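You operate a simulated robot arm through the tools that you are given. There is no shell and no other tool. Be economical: measure what you need, move in short steps, check, and stop when the job is done.

You are at the controls of a simulated robot arm. One attempt, no reset.

TASK
The white sill board is clamped askew: level it and cap both corners by the knobs.
Fine: slacken the clamp, bubble between the lines, clamp tight again; orange caps down over both edges.

It is judged by the outcome, as a careful person would: the job done as asked, and still so three seconds after it is handed in. It fails if anything else is knocked over, pushed out of place, dropped, spilled or broken. A push-on lid holds only when it is set on centred and level and pressed home; a screw cap is set on level and turned clockwise until tight.

THE ROBOT
A 7-joint arm with a fingered hand on a trunk, on a base that drives. Base frame: it is fixed to the floor where the robot stands at the start and does not move with it; the origin is under the middle of the robot, x ahead of it, y to its left, z up. Lengths are in mm, angles in degrees, forces in N, time in s.
With the tool pointing down near the work surface it reaches from about 200 to 760 mm from the robot's upright axis, wherever it stands. Its first joint turns from -166.0 to 166.0 degrees. Places, roughly: blue clamp knob [500, 0, 900]; green level knob [500, -200, 900]; white sill board [600, 100, 900]. Payload 4 kg.
The TCP is the grasp point between the finger pads, 28 mm short of the fingertips. In the tool frame z runs along the fingers and y along their closing line. Largest opening 168 mm; the body of the gripper starts 79 mm behind the TCP. The gripper is a hand of 4 fingers: y runs from the thumb to the fingers, the wrist lies at [0, 0, -249] in the tool frame, and closing takes about 1.5 s.
Orientation is that of the tool frame in the base frame, as a unit quaternion [x, y, z, w]. With the fingers straight down and closing along the base's y, the tool's x points along the base's -x, its y along +y and its z along -z.

THE INTERFACE
- The arm moves only by the tool play_rows. Its argument "deltas" is text: rows parted by semicolons, each of 6 numbers parted by spaces: the turn, a rotation vector about the tool's x, y, z in degrees, then the shift along the tool's x, y, z in m. In form: rx ry rz x y z; .... A call has 1 to 20 rows; each row shifts and turns the commanded pose from where the row before left it, along the tool's axes as they then stand. "fingers" is the finger opening in m, from 0 to 0.168, set as the call begins (left out, the last holds). Rows are played at 5 a second. More than 50 mm and 8.6 degrees between two rows, or a gripper value outside its range, and nothing of the call is played. Where a pose cannot be reached the arm comes as near as it can. A force on the tool above 40 N (or 10 N above the force at the start of the call, whichever is more), or a blocked arm, ends the call early, and 0.2 s more pass. Each finger travels about 153 mm/s and halts on what it meets, pressing with about 26 N; the grip force reading is that of the motor and also rises with nothing between the fingers. The clock runs only during rows and for 0.2 s after the last one: add rows that do not move to give the fingers time. The reply holds the time, the measured pose of the TCP, the force on the tool along the base axes, the opening and the grip force, in the units named above and with some noise, with the torque about the TCP (base axes, N m) and any sound that the robot's microphone picked up.
- Cameras (640 x 400 px; columns grow to the right, rows downward): "scene" is now at [25.2, 125.2, 1538.9]; the picture's right is [-0.36, -0.93, 0.00], its down [-0.55, 0.22, -0.80] and it looks along [0.75, -0.29, -0.60] (base axes); focal length 277 px, centre (320, 200). "wrist" rides on the gripper at [60, -60, -110] in the tool frame; the picture's right is [0.71, 0.71, 0.00], its down [-0.56, 0.56, -0.61] and it looks along [-0.43, 0.43, 0.79] (tool axes); focal length 265 px, centre (320, 200). There is no depth. A picture from a camera that has moved, and an enlarged one, comes with that camera's place and axes in the base frame and with its lens. The place of the scene camera against the robot may be out by one fixed shift of up to 12 mm in any direction.
- camera(camera): a new picture of that camera. The clock stands still meanwhile.
- slide_trunk(by): slides the trunk up (or, below 0, down) by that many mm; the arm and the scene camera ride with it, the base frame stays. It gives what a move gives, with no picture.
- drive_base(legs): drives the robot by 1 to 6 legs, each [ahead, turn to the left] in mm and degrees, along the robot's own axes; the way and the turn of a leg run together, so that a leg with both is an arc; at most 1500 mm and 180 degrees a leg. The arm and the cameras ride along, it lands a little off, and it stops where it bumps. It gives what a move gives.
- move_fingers(finger1, finger2, finger3, thumb_bend): sets how far each is bent, from 0 (flat) to 1 (curled in); at 0.3 the hand is open as for a grip, at 0.7 the pads meet at the TCP. One left out holds its place. A second passes; each finger stops where it meets its share of the squeeze, and holds until it gets a number again. A gripper value or a shape takes the hand back. It gives what a move gives, with no picture; readings hold the bend of each and the force on the fingers (four entries, about 0 where the hand has none), thumb and palm.
- hand_shape(shape): the hand has 4 fingers and takes this shape, open, in about a second: jaw (thumb against the fingers, like two jaws); tri (thumb and two fingers); tip (a fingertip pinch); poke (one finger out to press); point (the index stretched); flat (the hand flat); cup (the hand cupped); fist (a fist). The gripper value then closes the fingers along that shape, each until it touches; the sizes above hold for jaw. It gives what a move gives, with no picture.
- pan_tilt(pan, tilt): turns the head with the scene camera to pan (to the left, within 155 degrees either way) and tilt (down, from -29 to 69), counted from straight ahead of the robot. It gives what a move gives.
- inspect(camera, box): a new picture of the part [left, top, right, bottom] of that camera's present view, enlarged. The clock stands still meanwhile.
- sign_off(): hands the job in; it is judged then, once.

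Work in short steps. Places have to be worked out from the pictures, the camera data and where the tool is seen: move nearer, look again, correct. Check each grasp and each placing, and mend what went wrong. You have 120 turns and 98 pictures in all, those below and enlarged ones among them. Open the gripper and draw the arm clear of the work before you hand the job in, unless the task says otherwise; then end with one line.

The tools are called as name(argument=value, ...) on one line, values as JSON. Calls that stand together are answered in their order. play_rows: Moves the arm, as the interface text tells. Its arguments: {"type":"object","properties":{"deltas":{"type":"string"},"fingers":{"type":"number"}},"required":["deltas"]} The other tools are called the same way: slide_trunk (by) slides the trunk up or down; hand_shape (shape) gives the hand a shape; move_fingers (finger1, finger2, finger3, thumb_bend) moves the fingers one by one; drive_base (legs) drives the base; pan_tilt (pan, tilt) turns the head that bears the scene camera; camera (camera) takes a picture; inspect (camera, box) takes an enlarged picture of a part of a camera's view; sign_off () hands the job in.

At the start:

```text
clock: 0.0
ee_pos: [397.4, -111.5, 1230.9]
tool_rot: [0.0, 1.0, 0.0, 0.0]
wrist_force: [-0.9, 0.3, 1.0]
torque: [0.02, 0.02, 0.01]
width: 168.0
grasp_force: 0.1
shape: jaw
bend: [0.3, 0.3, 0.3, 0.3]
finger forces: [0.0, 0.0, 0.0, 0.0, 0.1, 0.0]
trunk travel left (down, up): [-548.0, 42.0]
robot x, y, heading: [-3.5, -1.2, 0.2]
head pan, tilt: [-21.2, 36.5]
```

scene: 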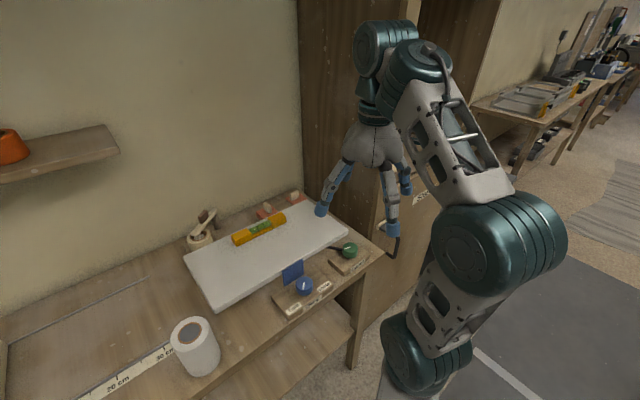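
wrist: 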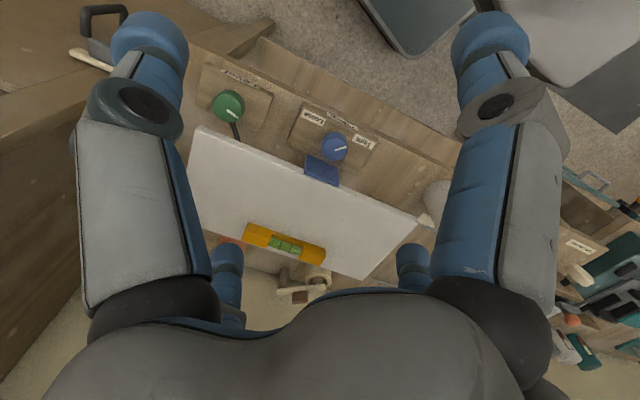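

I start with enlarged views of the knobs, the level and the surroundings to find the caps.

inspect(camera="scene", box=[160, 170, 400, 320])

inspect(camera="wrist", box=[180, 60, 460, 300])

pan_tilt(pan=20, tilt=36)

camera(camera="scene")

```text
2.67 times, centred on (280, 245) of scene
camera zoom: at [25.2, 125.2, 1538.9], right [-0.36, -0.93, 0.0], down [-0.55, 0.22, -0.8], along [0.75, -0.29, -0.6], focal length 738 px, centre (427, 80)
```

zoom: 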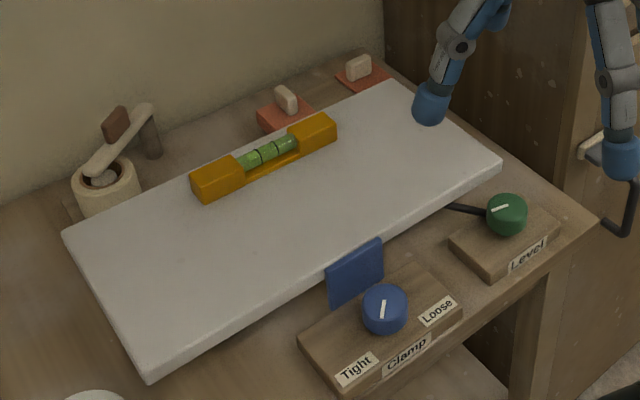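

```text
1.67 times, centred on (320, 180) of wrist
camera zoom: at [337.7, -173.8, 1339.9], right [-0.71, 0.71, 0.0], down [0.56, 0.56, 0.61], along [0.43, 0.43, -0.79], focal length 442 px, centre (320, 233)
```

zoom: 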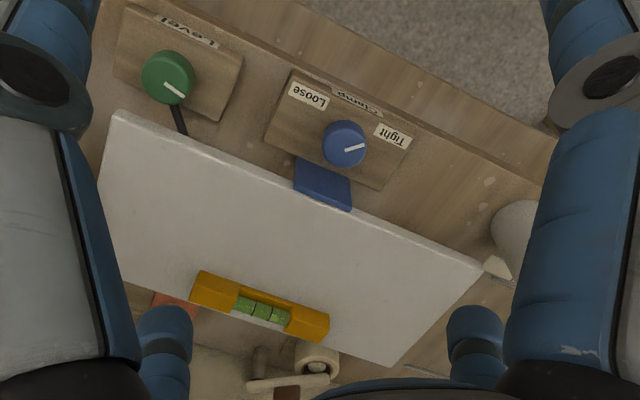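

```text
clock: 1.1
ee_pos: [397.7, -113.3, 1230.8]
tool_rot: [0.0, 1.0, 0.0, 0.0]
wrist_force: [0.2, -0.4, 0.5]
torque: [0.0, -0.03, -0.02]
width: 167.9
grasp_force: 0.1
shape: jaw
bend: [0.3, 0.3, 0.3, 0.3]
finger forces: [0.0, 0.0, 0.0, 0.1, 0.0, 0.1]
trunk travel left (down, up): [-548.0, 42.0]
robot x, y, heading: [2.8, 2.9, 0.1]
head pan, tilt: [20.0, 36.0]
```

```text
93 pictures are left
camera scene: at [26.2, 186.6, 1539.7], right [0.34, -0.94, 0.0], down [-0.55, -0.2, -0.81], along [0.76, 0.28, -0.59], focal length 277 px, centre (320, 200)
```

scene: 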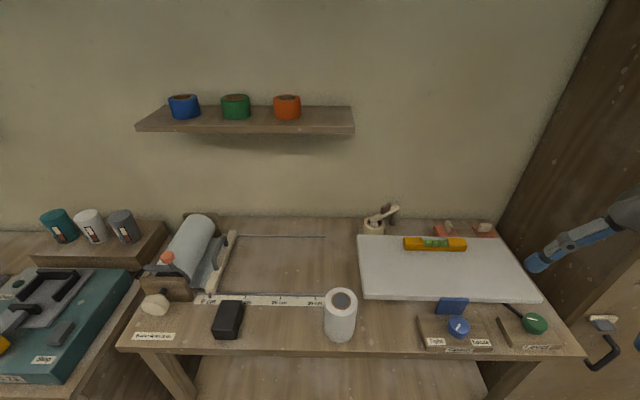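

The orange pieces with pale grips behind the board look like the corner caps. I zoom on them and the other orange items.

inspect(camera="scene", box=[340, 190, 600, 360])

inspect(camera="scene", box=[400, 205, 520, 280])

inspect(camera="scene", box=[120, 200, 380, 360])

```text
2.35 times, centred on (470, 275) of scene
camera zoom: at [26.2, 186.6, 1539.7], right [0.34, -0.94, 0.0], down [-0.55, -0.2, -0.81], along [0.76, 0.28, -0.59], focal length 651 px, centre (-33, 24)
```

zoom: 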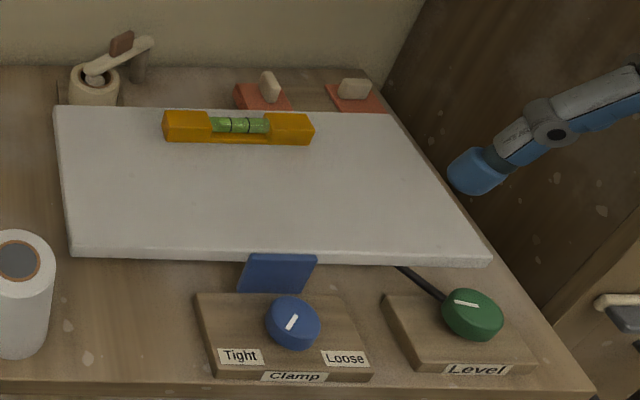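

```text
5.33 times, centred on (460, 242) of scene
camera zoom: at [26.2, 186.6, 1539.7], right [0.34, -0.94, 0.0], down [-0.55, -0.2, -0.81], along [0.76, 0.28, -0.59], focal length 1475 px, centre (-427, -27)
```

zoom: 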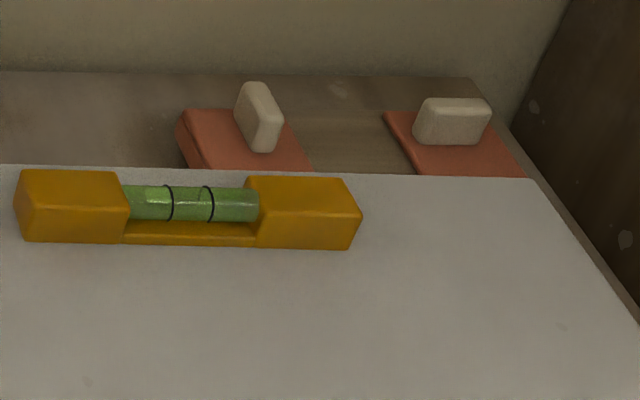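

```text
2.46 times, centred on (250, 280) of scene
camera zoom: at [26.2, 186.6, 1539.7], right [0.34, -0.94, 0.0], down [-0.55, -0.2, -0.81], along [0.76, 0.28, -0.59], focal length 681 px, centre (492, 3)
```

zoom: 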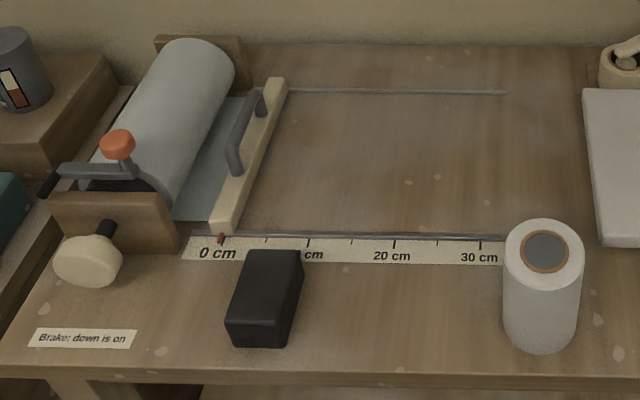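

The clamp knob is near (480,-5) and the level knob near (550,-180); the bench is yawed about 20° to the left. I move the hand above the clamp knob for a closer look.

play_rows(deltas="0 0 0 -0.016 0.022 0.03;0 0 0 -0.016 0.022 0.03;0 0 0 -0.016 0.022 0.03;0 0 0 -0.016 0.022 0.03;0 0 0 -0.016 0.022 0.03;0 0 0 0 0 0")

camera(camera="wrist")

hand_shape(shape="tip")

camera(camera="wrist")

camera(camera="scene")

```text
clock: 2.5
ee_pos: [477.5, -2.8, 1081.1]
tool_rot: [0.0, 1.0, 0.001, 0.0]
wrist_force: [-0.1, 0.2, 0.3]
torque: [-0.02, -0.01, -0.01]
width: 168.0
grasp_force: 0.0
shape: jaw
bend: [0.3, 0.3, 0.3, 0.3]
finger forces: [0.1, 0.1, 0.0, 0.0, 0.0, 0.2]
trunk travel left (down, up): [-548.0, 42.0]
robot x, y, heading: [0.6, 1.2, 0.1]
head pan, tilt: [20.0, 36.0]
```

```text
89 pictures are left
camera wrist: at [417.8, -63.7, 1190.6], right [-0.71, 0.71, 0.0], down [0.56, 0.56, 0.61], along [0.43, 0.43, -0.79], focal length 265 px, centre (320, 200)
```

wrist: 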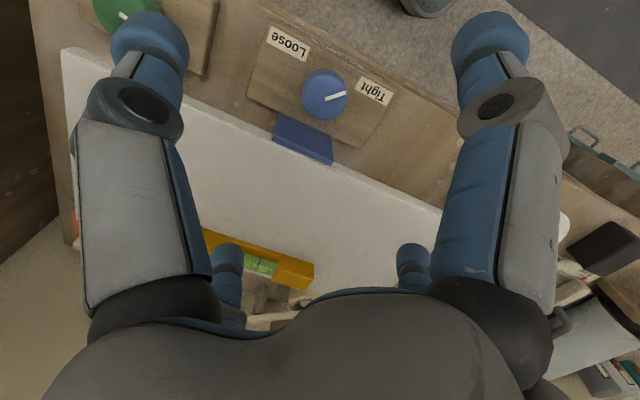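

```text
clock: 3.4
ee_pos: [477.9, -1.8, 1081.9]
tool_rot: [0.0, 1.0, 0.0, 0.0]
wrist_force: [-0.6, 0.1, -0.1]
torque: [0.01, -0.01, 0.01]
width: 168.1
grasp_force: 0.0
shape: tip
bend: [0.11, 0.3, 0.11, 0.3]
finger forces: [0.1, 0.1, 0.0, 0.0, 0.0, 0.0]
trunk travel left (down, up): [-548.0, 42.0]
robot x, y, heading: [0.9, 2.5, -0.0]
head pan, tilt: [20.0, 36.0]
```

```text
88 pictures are left
camera wrist: at [417.7, -64.0, 1191.0], right [-0.71, 0.71, 0.0], down [0.56, 0.56, 0.61], along [0.43, 0.43, -0.79], focal length 265 px, centre (320, 200)
```

wrist: 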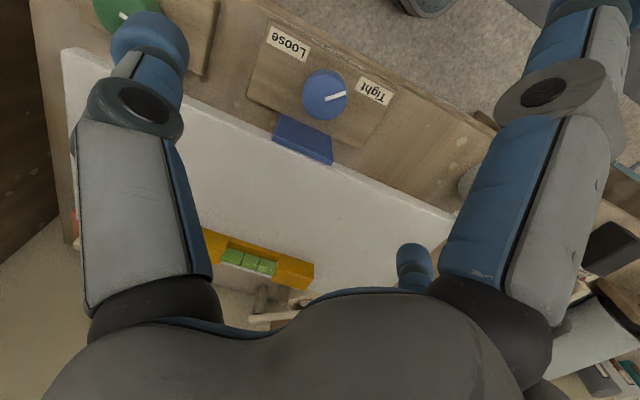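

```text
87 pictures are left
camera scene: at [26.2, 186.7, 1539.7], right [0.34, -0.94, 0.0], down [-0.55, -0.2, -0.81], along [0.76, 0.28, -0.59], focal length 277 px, centre (320, 200)
```

scene: 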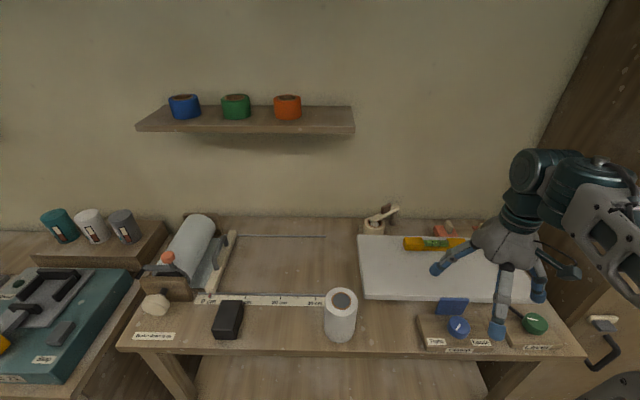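

The clamp knob top centre is near (473,-1,897), mark pointing at Tight, so Loose is about 110° counterclockwise. I flatten the two side fingers to keep them clear and look at the result.

move_fingers(finger1=0, finger3=0, finger2=0.45, thumb_bend=0.45)

pan_tilt(pan=0, tilt=45)

camera(camera="scene")

camera(camera="wrist")

```text
clock: 4.4
ee_pos: [477.7, -1.5, 1081.1]
tool_rot: [0.0, 1.0, 0.0, 0.0]
wrist_force: [-0.3, 0.7, -0.3]
torque: [0.02, -0.03, 0.0]
width: 128.6
grasp_force: 0.0
shape: fingers
bend: [0.0, 0.45, 0.0, 0.45]
finger forces: [0.0, 0.0, 0.0, 0.1, 0.1, 0.1]
trunk travel left (down, up): [-548.0, 42.0]
robot x, y, heading: [-1.7, -4.4, 0.1]
head pan, tilt: [20.0, 36.0]
```

```text
clock: 5.2
ee_pos: [478.5, -1.4, 1081.0]
tool_rot: [-0.001, 1.0, 0.0, 0.0]
wrist_force: [0.0, -0.9, -0.6]
torque: [0.0, 0.01, 0.0]
width: 128.4
grasp_force: 0.1
shape: fingers
bend: [0.0, 0.45, 0.0, 0.45]
finger forces: [0.0, 0.0, 0.1, 0.1, 0.1, 0.0]
trunk travel left (down, up): [-548.0, 42.0]
robot x, y, heading: [0.0, -1.6, 0.3]
head pan, tilt: [0.0, 45.0]
```

```text
86 pictures are left
camera scene: at [25.3, 156.8, 1526.4], right [0.0, -1.0, 0.0], down [-0.71, 0.0, -0.71], along [0.71, 0.0, -0.71], focal length 277 px, centre (320, 200)
```

scene: 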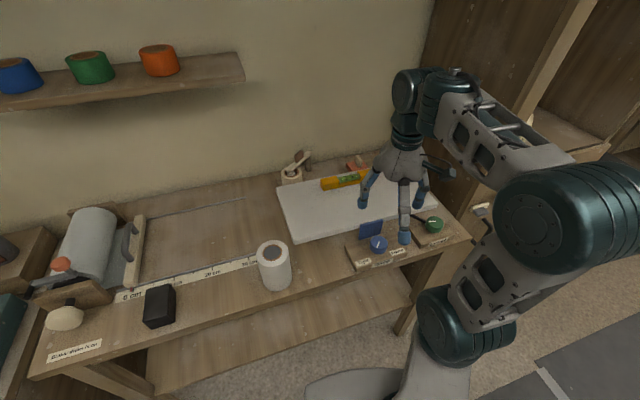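

```text
85 pictures are left
camera wrist: at [417.7, -64.0, 1190.9], right [-0.71, 0.71, 0.0], down [0.56, 0.56, 0.61], along [0.43, 0.43, -0.79], focal length 265 px, centre (320, 200)
```

wrist: 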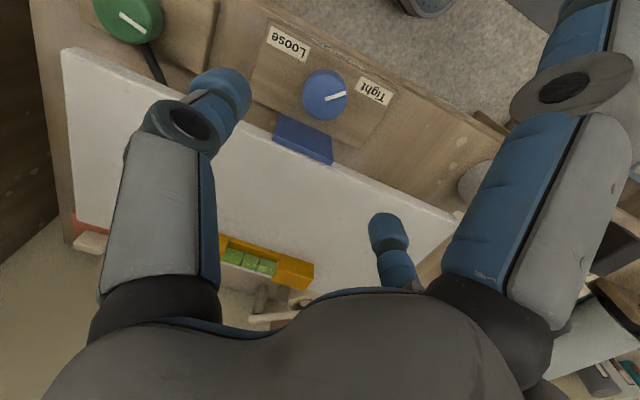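

I zoom on the hand to see how far the side fingers still hang down.

inspect(camera="scene", box=[320, 120, 480, 280])

inspect(camera="wrist", box=[220, 20, 420, 170])

```text
2.50 times, centred on (400, 200) of scene
camera zoom: at [25.3, 156.8, 1526.4], right [0.0, -1.0, 0.0], down [-0.71, 0.0, -0.71], along [0.71, 0.0, -0.71], focal length 692 px, centre (120, 200)
```

zoom: 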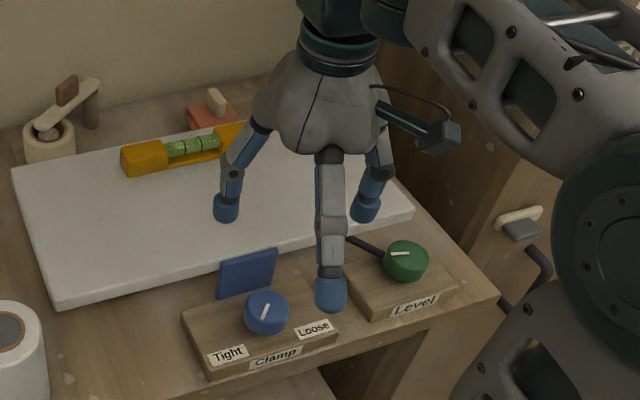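

```text
2.67 times, centred on (320, 95) of wrist
camera zoom: at [417.7, -64.0, 1190.9], right [-0.71, 0.71, 0.0], down [0.56, 0.56, 0.61], along [0.43, 0.43, -0.79], focal length 708 px, centre (320, 480)
```

zoom: 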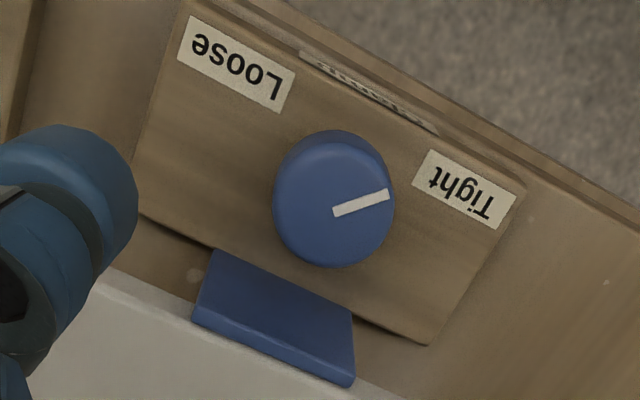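

Flat side fingers end about 24 mm above the TCP height, so they clear the tab (top about 940) if I grip with the TCP near 905. I go down to about 930, centred on the knob with the pinch line along y.

play_rows(deltas="0 0 0 0.002 0 0.03;0 0 0 0.002 0 0.03;0 0 0 0.001 0 0.03;0 0 0 0 0 0.03;0 0 0 0 0 0.03;0 0 0 0 0 0")

camera(camera="wrist")

inspect(camera="scene", box=[320, 140, 480, 300])

```text
clock: 6.6
ee_pos: [470.6, -1.6, 933.7]
tool_rot: [-0.001, 1.0, 0.001, 0.004]
wrist_force: [-21.2, 0.6, 32.4]
torque: [-0.02, -4.37, -0.02]
width: 128.6
grasp_force: 16.0
shape: fingers
bend: [0.0, 0.45, 0.0, 0.45]
finger forces: [0.0, 0.1, 32.3, 0.1, 0.0, 0.0]
trunk travel left (down, up): [-548.0, 42.0]
robot x, y, heading: [-1.5, -1.2, -0.2]
head pan, tilt: [0.0, 45.0]
```

```text
82 pictures are left
camera wrist: at [409.6, -63.0, 1042.8], right [-0.71, 0.71, 0.0], down [0.55, 0.56, 0.62], along [0.44, 0.44, -0.79], focal length 265 px, centre (320, 200)
```

wrist: 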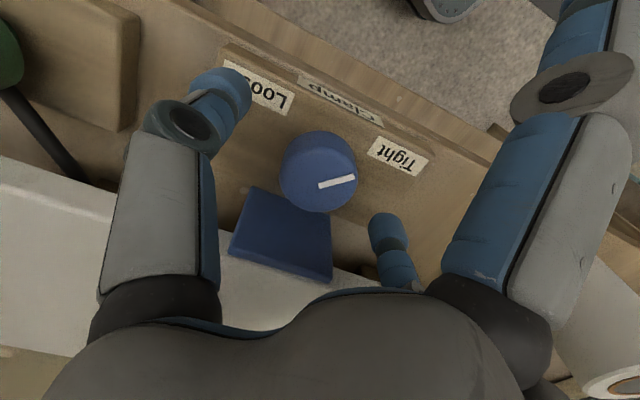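

```text
2.50 times, centred on (400, 220) of scene
camera zoom: at [19.2, 156.8, 1526.9], right [0.0, -1.0, 0.0], down [-0.7, 0.0, -0.71], along [0.71, 0.0, -0.7], focal length 692 px, centre (120, 150)
```

zoom: 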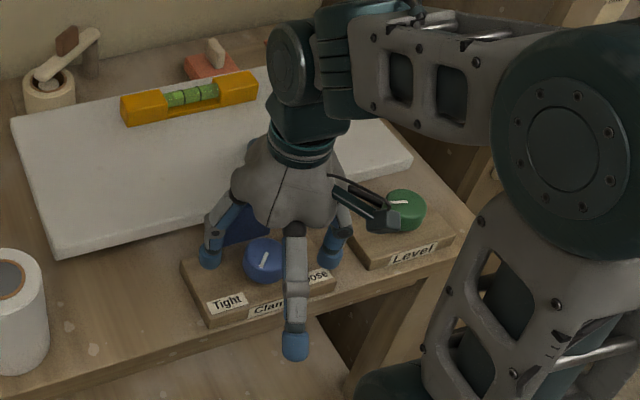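

The far finger pressed the board at this height, so side fingers cannot be spread. I back up 60 mm and will instead use a four-finger grip turned diagonally to the tab.

play_rows(deltas="0 0 0 0 0 -0.03;0 0 0 0 0 -0.03;0 0 0 0 0 0")

hand_shape(shape="jaw")

play_rows(deltas="0 0 8 0 0 0;0 0 8 0 0 0;0 0 8 0 0 0;0 0 8 0 0 0;0 0 8 0 0 0;0 0 0 0 0 0;0 0 0 0 0 0;0 0 0 0 0 0", fingers=0.05)

camera(camera="wrist")

inspect(camera="scene", box=[320, 120, 480, 280])

```text
clock: 7.4
ee_pos: [473.9, -0.1, 990.1]
tool_rot: [-0.001, 1.0, -0.001, 0.001]
wrist_force: [0.2, 0.2, -0.5]
torque: [0.02, 0.01, 0.02]
width: 128.8
grasp_force: 0.2
shape: fingers
bend: [0.0, 0.45, 0.0, 0.45]
finger forces: [0.0, 0.1, 0.1, 0.1, 0.0, 0.0]
trunk travel left (down, up): [-548.0, 42.0]
robot x, y, heading: [0.8, -3.5, -0.2]
head pan, tilt: [0.0, 45.0]
```

```text
clock: 8.3
ee_pos: [473.3, -0.4, 990.7]
tool_rot: [0.0, 1.0, 0.0, 0.0]
wrist_force: [-0.7, -0.6, -0.8]
torque: [0.01, 0.02, 0.01]
width: 167.9
grasp_force: 0.1
shape: jaw
bend: [0.3, 0.3, 0.3, 0.3]
finger forces: [0.1, 0.0, 0.0, 0.0, 0.0, 0.0]
trunk travel left (down, up): [-548.0, 42.0]
robot x, y, heading: [0.3, -0.1, 0.3]
head pan, tilt: [0.0, 45.0]
```

```text
clock: 10.1
ee_pos: [473.1, -1.5, 990.4]
tool_rot: [0.342, 0.94, -0.001, 0.0]
wrist_force: [-0.1, -0.2, 0.9]
torque: [-0.01, 0.01, -0.01]
width: 50.3
grasp_force: 0.1
shape: jaw
bend: [0.79, 0.79, 0.79, 0.46]
finger forces: [0.1, 0.0, 0.0, 0.0, 0.0, 0.1]
trunk travel left (down, up): [-548.0, 42.0]
robot x, y, heading: [2.3, 1.0, 0.1]
head pan, tilt: [0.0, 45.0]
```

```text
80 pictures are left
camera wrist: at [388.2, -10.5, 1099.6], right [-0.09, 1.0, 0.0], down [0.79, 0.07, 0.61], along [0.61, 0.05, -0.79], focal length 265 px, centre (320, 200)
```

wrist: 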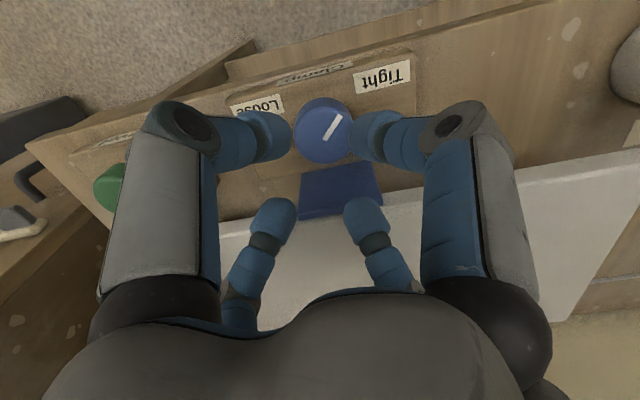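

```text
2.50 times, centred on (400, 200) of scene
camera zoom: at [25.3, 156.8, 1526.4], right [0.0, -1.0, 0.0], down [-0.71, 0.0, -0.71], along [0.71, 0.0, -0.71], focal length 692 px, centre (120, 200)
```

zoom: 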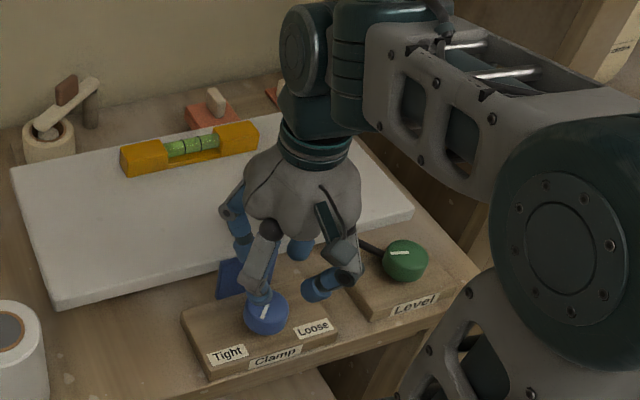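

The curled fingers bow out near the tab. I try curling fingers 1 and 3 fully up, leaving a finger-2/thumb pinch, and look at the hand.

move_fingers(finger1=1, finger3=1, finger2=0.55, thumb_bend=0.55)

camera(camera="wrist")

inspect(camera="scene", box=[320, 120, 480, 280])

```text
clock: 11.1
ee_pos: [472.8, -1.9, 990.7]
tool_rot: [0.342, 0.94, -0.001, -0.001]
wrist_force: [0.7, -0.3, 1.3]
torque: [0.01, -0.03, -0.03]
width: 32.4
grasp_force: 0.1
shape: fingers
bend: [0.88, 0.55, 0.88, 0.55]
finger forces: [0.1, 0.1, 0.0, 0.0, 0.0, 0.0]
trunk travel left (down, up): [-548.0, 42.0]
robot x, y, heading: [1.8, 1.3, -0.0]
head pan, tilt: [0.0, 45.0]
```

```text
78 pictures are left
camera wrist: at [388.2, -10.6, 1099.6], right [-0.09, 1.0, 0.0], down [0.79, 0.07, 0.61], along [0.61, 0.05, -0.79], focal length 265 px, centre (320, 200)
```

wrist: 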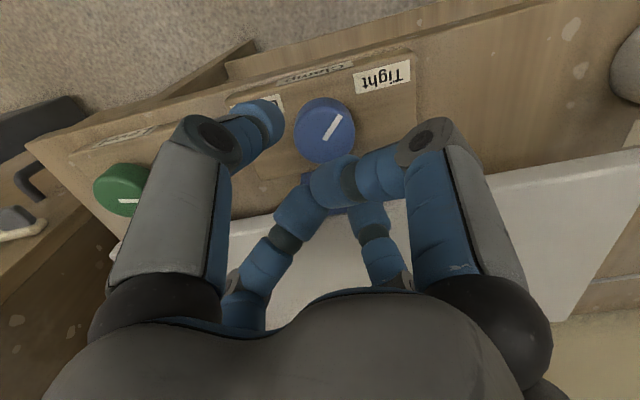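

```text
2.50 times, centred on (400, 200) of scene
camera zoom: at [25.3, 156.8, 1526.4], right [0.0, -1.0, 0.0], down [-0.71, 0.0, -0.71], along [0.71, 0.0, -0.71], focal length 692 px, centre (120, 200)
```

zoom: 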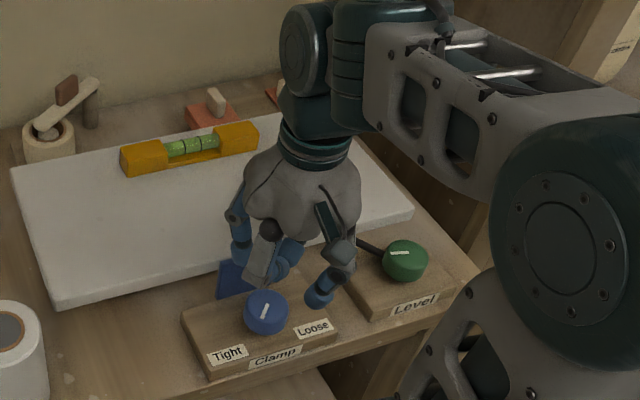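

Plan: tilt the hand 30° back so the far flat finger rises over the board, and turn about the vertical knob axis. I set the fingers and tilt here first.

move_fingers(finger1=0, finger3=0, finger2=0.52, thumb_bend=0.52)

play_rows(deltas="0 0 -5 0 0 0;0 -7.5 0 0 0 0;0 -7.5 0 0 0 0;0 -7.5 0 0 0 0;0 -7.5 0 0 0 0;0 0 0 0.02 0 0.03464;0 0 0 0 0 0")

camera(camera="wrist")

inspect(camera="scene", box=[320, 120, 480, 280])

```text
clock: 12.1
ee_pos: [471.9, -1.7, 989.0]
tool_rot: [0.342, 0.94, 0.0, 0.0]
wrist_force: [-0.2, -0.8, -1.5]
torque: [-0.02, -0.02, -0.03]
width: 122.6
grasp_force: 0.0
shape: fingers
bend: [0.0, 0.52, 0.0, 0.52]
finger forces: [0.0, 0.0, 0.0, 0.1, 0.1, 0.0]
trunk travel left (down, up): [-548.0, 42.0]
robot x, y, heading: [0.9, -0.8, -0.2]
head pan, tilt: [0.0, 45.0]
```

```text
clock: 13.7
ee_pos: [473.1, -0.8, 949.9]
tool_rot: [0.291, 0.921, -0.078, 0.247]
wrist_force: [-4.2, -2.5, -0.2]
torque: [-0.07, 0.09, 0.03]
width: 122.8
grasp_force: 2.3
shape: fingers
bend: [0.0, 0.55, 0.0, 0.52]
finger forces: [0.0, 4.1, 0.1, 0.0, 0.0, 0.0]
trunk travel left (down, up): [-548.0, 42.0]
robot x, y, heading: [0.6, -2.0, -0.1]
head pan, tilt: [0.0, 45.0]
```

```text
76 pictures are left
camera wrist: at [350.3, 10.1, 1014.4], right [-0.09, 0.93, -0.35], down [0.46, 0.36, 0.81], along [0.88, -0.09, -0.47], focal length 265 px, centre (320, 200)
```

wrist: 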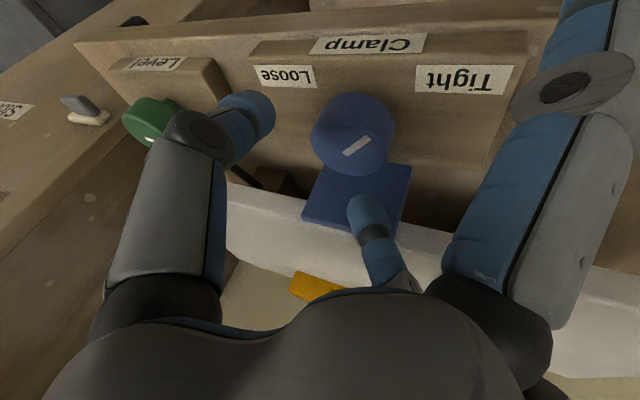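

```text
2.50 times, centred on (400, 200) of scene
camera zoom: at [24.7, 156.5, 1526.4], right [0.0, -1.0, 0.0], down [-0.71, 0.0, -0.71], along [0.71, 0.0, -0.71], focal length 692 px, centre (120, 200)
```

zoom: 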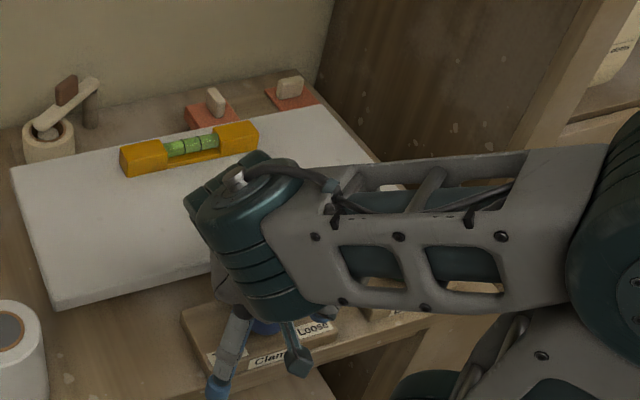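

Finger 2 lightly touched the tab (4 N). I raise, rotate 30° away from the tab, then come down beside the knob.

play_rows(deltas="0 0 0 -0.02 0 -0.03464;-3.75 0 -6.5 0 0 0;-3.75 0 -6.5 0 0 0;-3.75 0 -6.5 0 0 0;-3.75 0 -6.5 0 0 0;0 0 0 0.01 0 0.01732;0 0 0 0.01 0 0.01732;0 0 0 0 0 0")

camera(camera="wrist")

```text
clock: 15.5
ee_pos: [471.2, -2.4, 949.6]
tool_rot: [0.042, 0.965, -0.011, 0.259]
wrist_force: [-0.7, 0.1, 0.0]
torque: [-0.01, 0.02, 0.01]
width: 123.0
grasp_force: 0.1
shape: fingers
bend: [0.0, 0.52, 0.0, 0.52]
finger forces: [0.1, 0.1, 0.0, 0.0, 0.1, 0.0]
trunk travel left (down, up): [-548.0, 42.0]
robot x, y, heading: [-3.8, -1.8, 0.0]
head pan, tilt: [0.0, 45.0]
```

```text
74 pictures are left
camera wrist: at [360.5, -54.7, 1014.9], right [-0.55, 0.76, -0.35], down [0.22, 0.54, 0.81], along [0.81, 0.37, -0.47], focal length 265 px, centre (320, 200)
```

wrist: 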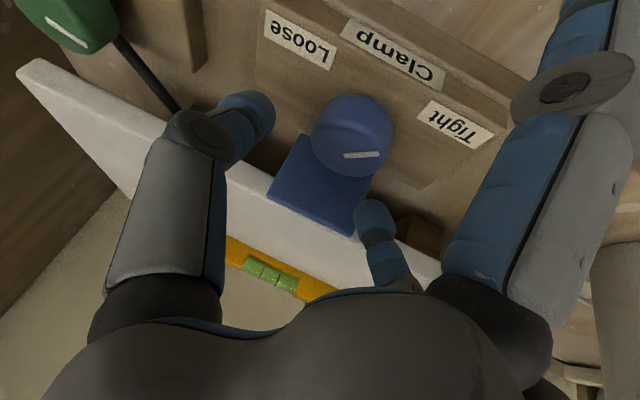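

The knob sits between thumb and finger 2, with finger 2 past the tab's end. I descend to about 907.

play_rows(deltas="0 0 0 0.0075 0 0.013;0 0 0 0.0075 0 0.013;0 0 0 0.006 0 0.0104;0 0 0 0 0 0")

camera(camera="wrist")

```text
clock: 16.5
ee_pos: [472.9, -0.5, 909.5]
tool_rot: [0.042, 0.965, -0.012, 0.258]
wrist_force: [-1.4, 0.0, -0.8]
torque: [0.03, 0.0, 0.0]
width: 123.0
grasp_force: 0.2
shape: fingers
bend: [0.0, 0.52, 0.0, 0.52]
finger forces: [0.0, 0.0, 0.0, 0.1, 0.0, 0.0]
trunk travel left (down, up): [-548.0, 42.0]
robot x, y, heading: [-1.2, -0.4, 0.1]
head pan, tilt: [0.0, 45.0]
```

```text
73 pictures are left
camera wrist: at [360.7, -53.5, 973.9], right [-0.55, 0.76, -0.35], down [0.22, 0.54, 0.81], along [0.81, 0.37, -0.47], focal length 265 px, centre (320, 200)
```

wrist: 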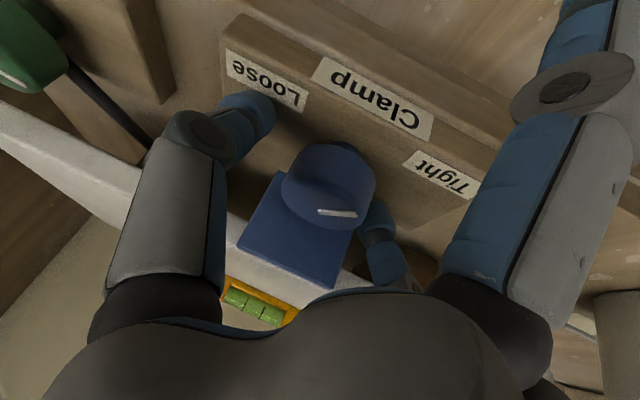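

Fingers straddle the knob. I pinch it.

move_fingers(finger2=0.72, thumb_bend=0.72)

camera(camera="wrist")

```text
clock: 17.5
ee_pos: [473.6, -1.9, 909.6]
tool_rot: [0.044, 0.965, -0.013, 0.258]
wrist_force: [3.0, -6.8, -3.5]
torque: [-0.05, -0.03, -0.02]
width: 116.2
grasp_force: 11.4
shape: fingers
bend: [0.0, 0.59, 0.0, 0.63]
finger forces: [0.0, 7.3, 0.0, 0.0, 15.7, 0.0]
trunk travel left (down, up): [-548.0, 42.0]
robot x, y, heading: [1.1, -0.5, -0.2]
head pan, tilt: [0.0, 45.0]
```

```text
72 pictures are left
camera wrist: at [360.9, -54.7, 973.8], right [-0.55, 0.76, -0.35], down [0.23, 0.54, 0.81], along [0.81, 0.36, -0.47], focal length 265 px, centre (320, 200)
```

wrist: 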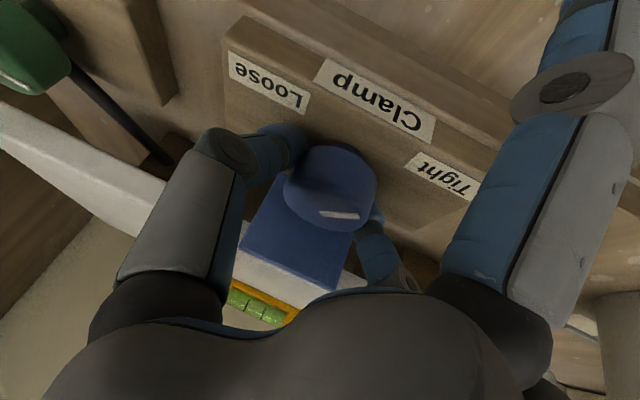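

Gripped with forces on both sides. I turn 48° counterclockwise (to Loose).

play_rows(deltas="-4 0 -6.93 0 0 0;-4 0 -6.93 0 0 0;-4 0 -6.93 0 0 0;-4 0 -6.93 0 0 0;-4 0 -6.93 0 0 0;-4 0 -6.93 0 0 0;0 0 0 0 0 0")

camera(camera="wrist")

```text
clock: 19.1
ee_pos: [475.4, -2.2, 908.5]
tool_rot: [-0.355, 0.898, 0.094, 0.242]
wrist_force: [16.5, 0.2, -3.2]
torque: [0.03, -0.26, -0.08]
width: 116.8
grasp_force: 12.9
shape: fingers
bend: [0.0, 0.59, 0.0, 0.63]
finger forces: [0.0, 7.3, 0.0, 0.1, 18.1, 0.0]
trunk travel left (down, up): [-548.0, 42.0]
robot x, y, heading: [4.1, 1.5, -0.0]
head pan, tilt: [0.0, 45.0]
```

```text
71 pictures are left
camera wrist: at [438.1, -120.7, 973.4], right [-0.93, 0.1, -0.36], down [-0.25, 0.53, 0.81], along [0.27, 0.84, -0.47], focal length 265 px, centre (320, 200)
```

wrist: 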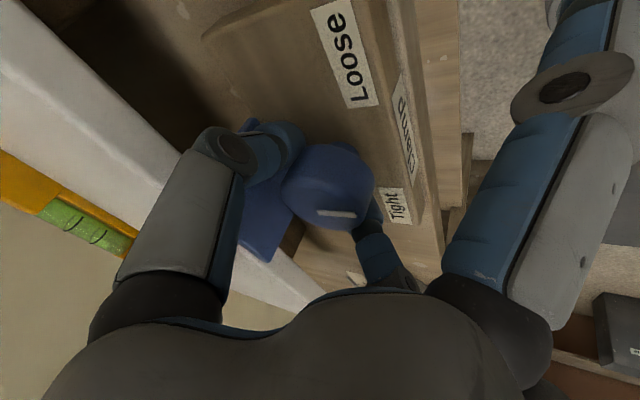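

The knob turned with the hand. I release, swing back 56°, and regrip.

move_fingers(finger2=0.54, thumb_bend=0.54)

play_rows(deltas="4 0 6.93 0 0 0;4 0 6.93 0 0 0;4 0 6.93 0 0 0;4 0 6.93 0 0 0;4 0 6.93 0 0 0;4 0 6.93 0 0 0;4 0 6.93 0 0 0;0 0 0 0 0 0")

move_fingers(finger2=0.72, thumb_bend=0.72)

camera(camera="wrist")

```text
clock: 20.1
ee_pos: [472.4, -1.0, 910.1]
tool_rot: [-0.354, 0.899, 0.095, 0.241]
wrist_force: [-0.2, 0.5, 0.7]
torque: [0.03, 0.06, -0.02]
width: 121.2
grasp_force: 0.1
shape: fingers
bend: [0.0, 0.54, 0.0, 0.54]
finger forces: [0.0, 0.1, 0.0, 0.0, 0.1, 0.0]
trunk travel left (down, up): [-548.0, 42.0]
robot x, y, heading: [-3.1, 3.7, 0.1]
head pan, tilt: [0.0, 45.0]
```

```text
clock: 21.9
ee_pos: [472.7, -2.3, 908.7]
tool_rot: [0.11, 0.96, -0.03, 0.256]
wrist_force: [-0.1, -0.1, 0.0]
torque: [-0.05, 0.01, 0.0]
width: 121.5
grasp_force: 0.1
shape: fingers
bend: [0.0, 0.54, 0.0, 0.54]
finger forces: [0.1, 0.1, 0.0, 0.0, 0.1, 0.1]
trunk travel left (down, up): [-548.0, 42.0]
robot x, y, heading: [-1.1, -1.3, -0.2]
head pan, tilt: [0.0, 45.0]
```

```text
clock: 22.9
ee_pos: [473.5, -2.7, 908.5]
tool_rot: [0.11, 0.96, -0.03, 0.257]
wrist_force: [1.0, -6.3, -4.0]
torque: [-0.02, 0.0, -0.05]
width: 116.2
grasp_force: 11.1
shape: fingers
bend: [0.0, 0.59, 0.0, 0.64]
finger forces: [0.0, 7.4, 0.1, 0.0, 14.8, 0.0]
trunk travel left (down, up): [-548.0, 42.0]
robot x, y, heading: [-4.2, -2.5, -0.1]
head pan, tilt: [0.0, 45.0]
```

```text
70 pictures are left
camera wrist: at [355.2, -39.0, 973.1], right [-0.44, 0.83, -0.35], down [0.3, 0.5, 0.81], along [0.85, 0.25, -0.47], focal length 265 px, centre (320, 200)
```

wrist: 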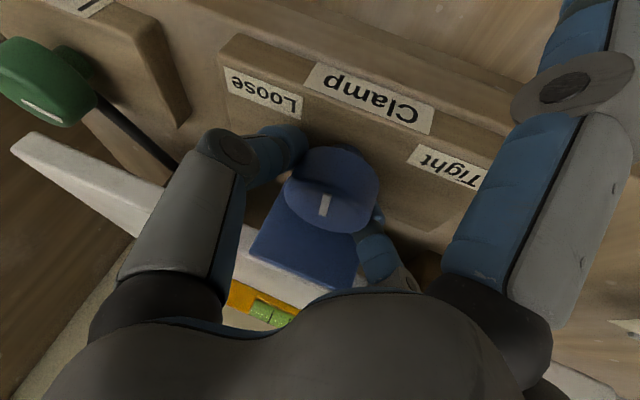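

I zoom in to read the knob mark.

inspect(camera="wrist", box=[220, 120, 420, 270])

inspect(camera="scene", box=[320, 140, 480, 280])

```text
2.67 times, centred on (320, 195) of wrist
camera zoom: at [355.2, -39.0, 973.1], right [-0.44, 0.83, -0.35], down [0.3, 0.5, 0.81], along [0.85, 0.25, -0.47], focal length 708 px, centre (320, 213)
```

zoom: 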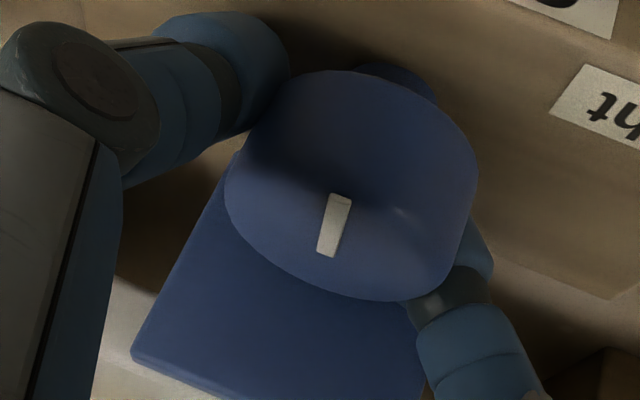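

```text
2.86 times, centred on (400, 210) of scene
camera zoom: at [25.8, 155.9, 1526.5], right [0.0, -1.0, 0.0], down [-0.71, 0.0, -0.71], along [0.71, 0.0, -0.71], focal length 790 px, centre (91, 171)
```

zoom: 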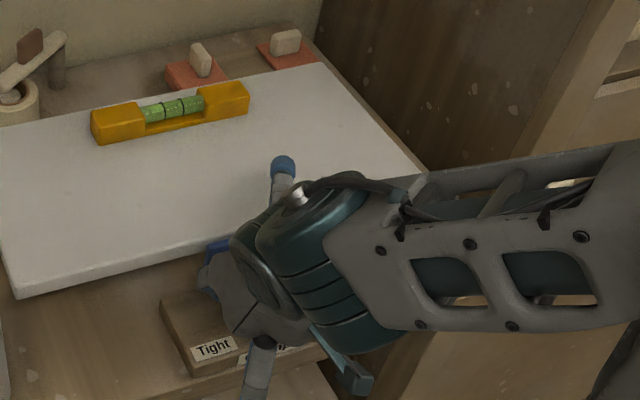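

The mark now points to the front, midway between Tight and Loose. I turn another 56° counterclockwise.

play_rows(deltas="-4 0 -6.93 0 0 0;-4 0 -6.93 0 0 0;-4 0 -6.93 0 0 0;-4 0 -6.93 0 0 0;-4 0 -6.93 0 0 0;-4 0 -6.93 0 0 0;-4 0 -6.93 0 0 0;0 0 0 0 0 0")

camera(camera="wrist")

```text
clock: 24.7
ee_pos: [475.1, -3.7, 907.5]
tool_rot: [-0.354, 0.899, 0.095, 0.241]
wrist_force: [11.0, -5.8, -2.6]
torque: [-0.12, -0.23, -0.38]
width: 116.4
grasp_force: 12.2
shape: fingers
bend: [0.0, 0.59, 0.0, 0.63]
finger forces: [0.1, 8.1, 0.0, 0.1, 15.6, 0.0]
trunk travel left (down, up): [-548.0, 42.0]
robot x, y, heading: [-0.4, 0.3, 0.0]
head pan, tilt: [0.0, 45.0]
```

```text
67 pictures are left
camera wrist: at [437.4, -122.2, 972.3], right [-0.93, 0.1, -0.35], down [-0.25, 0.53, 0.81], along [0.27, 0.84, -0.47], focal length 265 px, centre (320, 200)
```

wrist: 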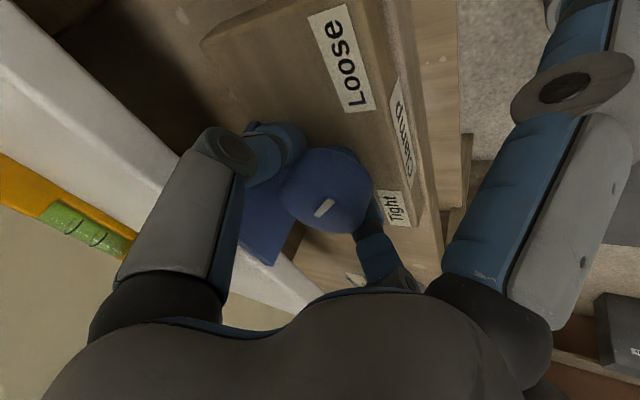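

The mark is about at Loose and torque rose, so the stop seems reached. I release, lift away and look from above.

move_fingers(finger2=0.52, thumb_bend=0.52)

play_rows(deltas="0 0 0 -0.02 0 -0.03464;0 0 0 -0.02 0 -0.03464;0 0 0 -0.02 0 -0.03464;4 0 6.93 0 0 0;4 0 6.93 0 0 0;4 0 6.93 0 0 0;0 7.5 0 0 0 0;0 7.5 0 0 0 0;0 7.5 0 0 0 0;0 7.5 0 0 0 0;0 0 0 0 0 0")

camera(camera="wrist")

inspect(camera="scene", box=[270, 130, 470, 290])

```text
clock: 25.7
ee_pos: [472.8, -2.6, 908.7]
tool_rot: [-0.354, 0.899, 0.095, 0.241]
wrist_force: [-0.3, 0.2, 0.7]
torque: [-0.04, 0.01, 0.01]
width: 122.9
grasp_force: 0.0
shape: fingers
bend: [0.0, 0.52, 0.0, 0.52]
finger forces: [0.1, 0.0, 0.0, 0.1, 0.0, 0.0]
trunk travel left (down, up): [-548.0, 42.0]
robot x, y, heading: [2.0, 0.3, -0.3]
head pan, tilt: [0.0, 45.0]
```

```text
clock: 28.1
ee_pos: [473.4, -3.1, 1027.3]
tool_rot: [-0.165, 0.986, 0.0, -0.001]
wrist_force: [0.0, -0.1, -0.6]
torque: [-0.02, 0.01, 0.02]
width: 122.6
grasp_force: 0.0
shape: fingers
bend: [0.0, 0.52, 0.0, 0.52]
finger forces: [0.0, 0.0, 0.0, 0.1, 0.0, 0.0]
trunk travel left (down, up): [-548.0, 42.0]
robot x, y, heading: [-1.8, -0.7, -0.0]
head pan, tilt: [0.0, 45.0]
```

```text
66 pictures are left
camera wrist: at [436.6, -80.3, 1137.4], right [-0.9, 0.44, 0.0], down [0.35, 0.71, 0.61], along [0.27, 0.55, -0.79], focal length 265 px, centre (320, 200)
```

wrist: 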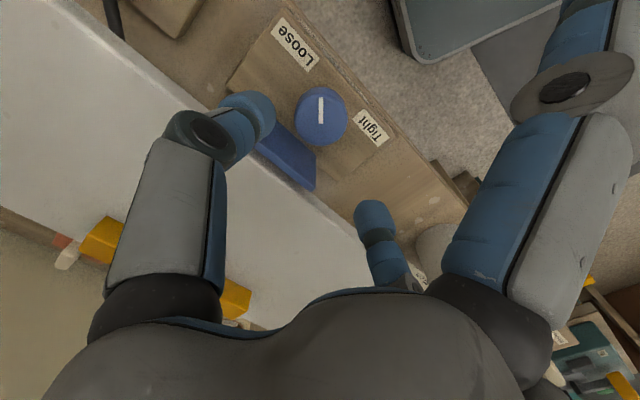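

```text
2.50 times, centred on (370, 210) of scene
camera zoom: at [25.3, 156.6, 1526.4], right [0.0, -1.0, 0.0], down [-0.71, 0.0, -0.71], along [0.71, 0.0, -0.71], focal length 692 px, centre (195, 175)
```

zoom: 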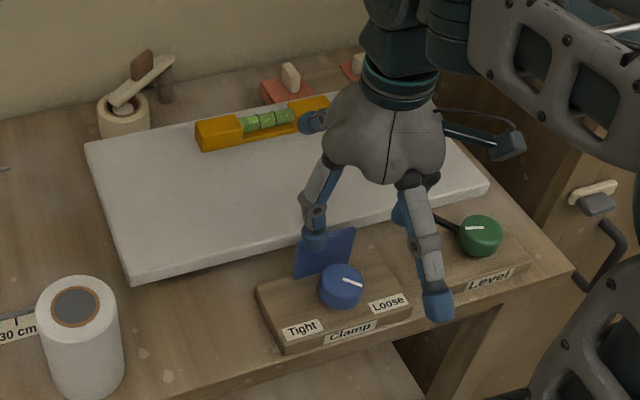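

The pointer is on Loose. Now I view the bubble, moving the hand over toward the green knob at height.

inspect(camera="scene", box=[330, 160, 420, 200])

play_rows(deltas="0 0 0 0 0 -0.03;0 0 0 -0.016 -0.04 0;0 0 0 -0.016 -0.04 0;0 0 0 -0.016 -0.04 0;0 0 0 -0.016 -0.04 0;0 0 0 0 0 0")

camera(camera="wrist")

camera(camera="scene")

```text
7.11 times, centred on (375, 180) of scene
camera zoom: at [25.3, 156.6, 1526.4], right [0.0, -1.0, 0.0], down [-0.71, 0.0, -0.71], along [0.71, 0.0, -0.71], focal length 1967 px, centre (-71, 342)
```

zoom: 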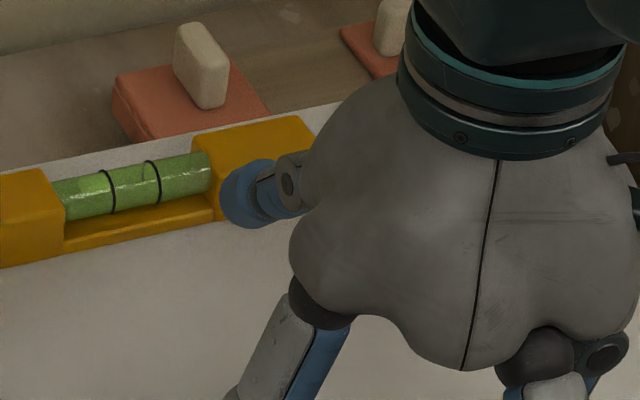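

```text
clock: 29.5
ee_pos: [584.0, -132.3, 1059.4]
tool_rot: [-0.166, 0.986, -0.001, 0.0]
wrist_force: [-0.4, 0.0, -0.7]
torque: [0.0, 0.0, 0.01]
width: 122.8
grasp_force: 0.0
shape: fingers
bend: [0.0, 0.52, 0.0, 0.52]
finger forces: [0.1, 0.0, 0.0, 0.0, 0.0, 0.0]
trunk travel left (down, up): [-548.0, 42.0]
robot x, y, heading: [0.1, 3.4, -0.1]
head pan, tilt: [0.0, 45.0]
```

```text
63 pictures are left
camera wrist: at [546.5, -210.6, 1168.4], right [-0.9, 0.44, 0.0], down [0.35, 0.71, 0.61], along [0.27, 0.55, -0.79], focal length 265 px, centre (320, 200)
```

wrist: 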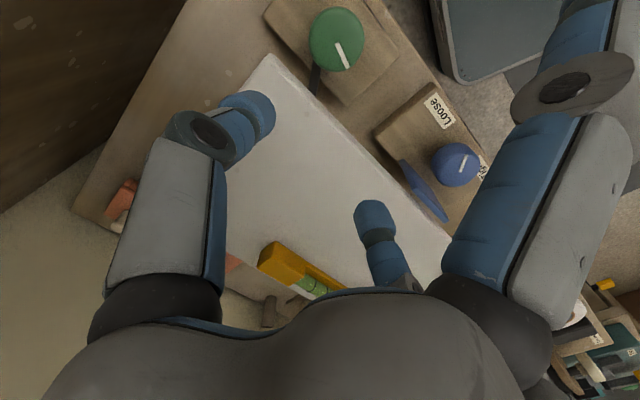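

```text
62 pictures are left
camera scene: at [25.3, 156.6, 1526.4], right [0.0, -1.0, 0.0], down [-0.71, 0.0, -0.71], along [0.71, 0.0, -0.71], focal length 277 px, centre (320, 200)
```

scene: 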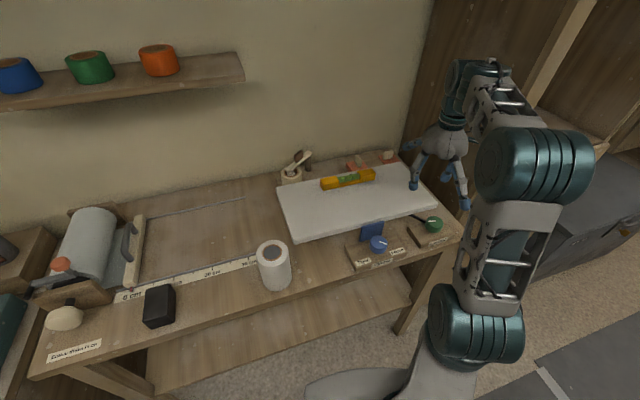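

I zoom in on the vial now that it's unobstructed.

inspect(camera="scene", box=[312, 160, 384, 200])

```text
8.89 times, centred on (348, 180) of scene
camera zoom: at [25.3, 156.6, 1526.4], right [0.0, -1.0, 0.0], down [-0.71, 0.0, -0.71], along [0.71, 0.0, -0.71], focal length 2459 px, centre (71, 378)
```

zoom: 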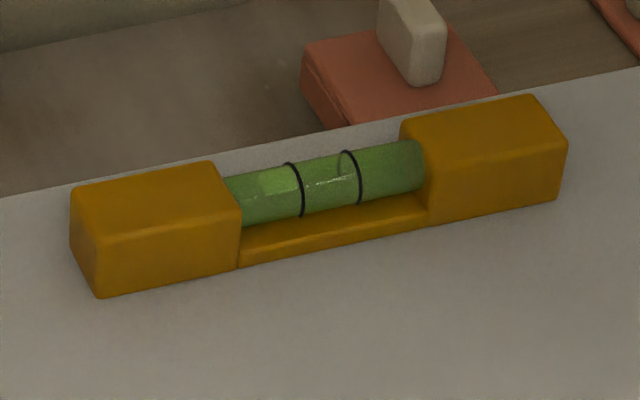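

The bubble seems left of centre. I move over the green knob (about 545,-181) and tilt back 30°, then look.

play_rows(deltas="0 0 0 0.026 -0.017 0;0 0 0 0.026 -0.017 0;0 -7.5 0 0 0 0;0 -7.5 0 0 0 0;0 -7.5 0 0 0 0;0 -7.5 0 0 0 0;0 0 0 0.02 0 0.03464;0 0 0 0.02 0 0.03464;0 0 0 0 0 0")

camera(camera="wrist")

inspect(camera="scene", box=[320, 120, 480, 260])

```text
clock: 31.5
ee_pos: [547.6, -180.4, 977.1]
tool_rot: [-0.161, 0.953, 0.043, 0.254]
wrist_force: [-0.1, 0.6, -0.1]
torque: [0.02, -0.01, 0.02]
width: 122.9
grasp_force: 0.1
shape: fingers
bend: [0.0, 0.52, 0.0, 0.52]
finger forces: [0.1, 0.1, 0.0, 0.0, 0.0, 0.1]
trunk travel left (down, up): [-548.0, 42.0]
robot x, y, heading: [-1.9, -1.7, -0.1]
head pan, tilt: [0.0, 45.0]
```

```text
60 pictures are left
camera wrist: at [465.9, -273.5, 1042.2], right [-0.81, 0.47, -0.35], down [-0.02, 0.58, 0.81], along [0.59, 0.66, -0.47], focal length 265 px, centre (320, 200)
```

wrist: 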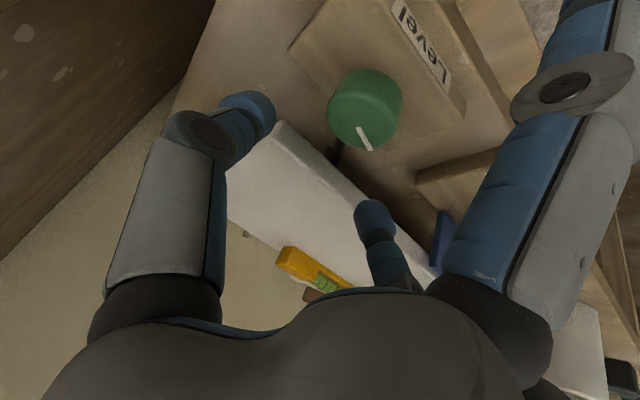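

```text
2.86 times, centred on (400, 190) of scene
camera zoom: at [25.2, 156.5, 1526.4], right [0.0, -1.0, 0.0], down [-0.71, 0.0, -0.71], along [0.71, 0.0, -0.71], focal length 790 px, centre (91, 229)
```

zoom: 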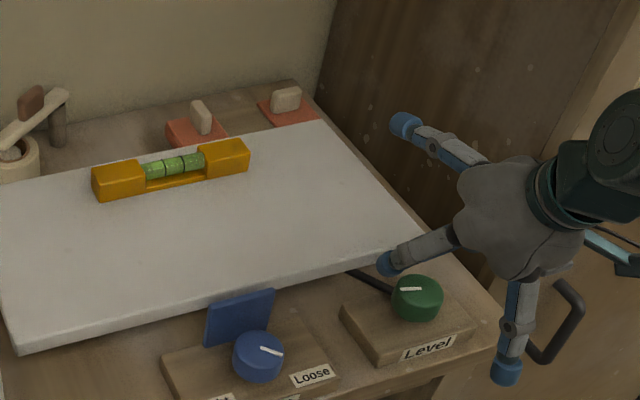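

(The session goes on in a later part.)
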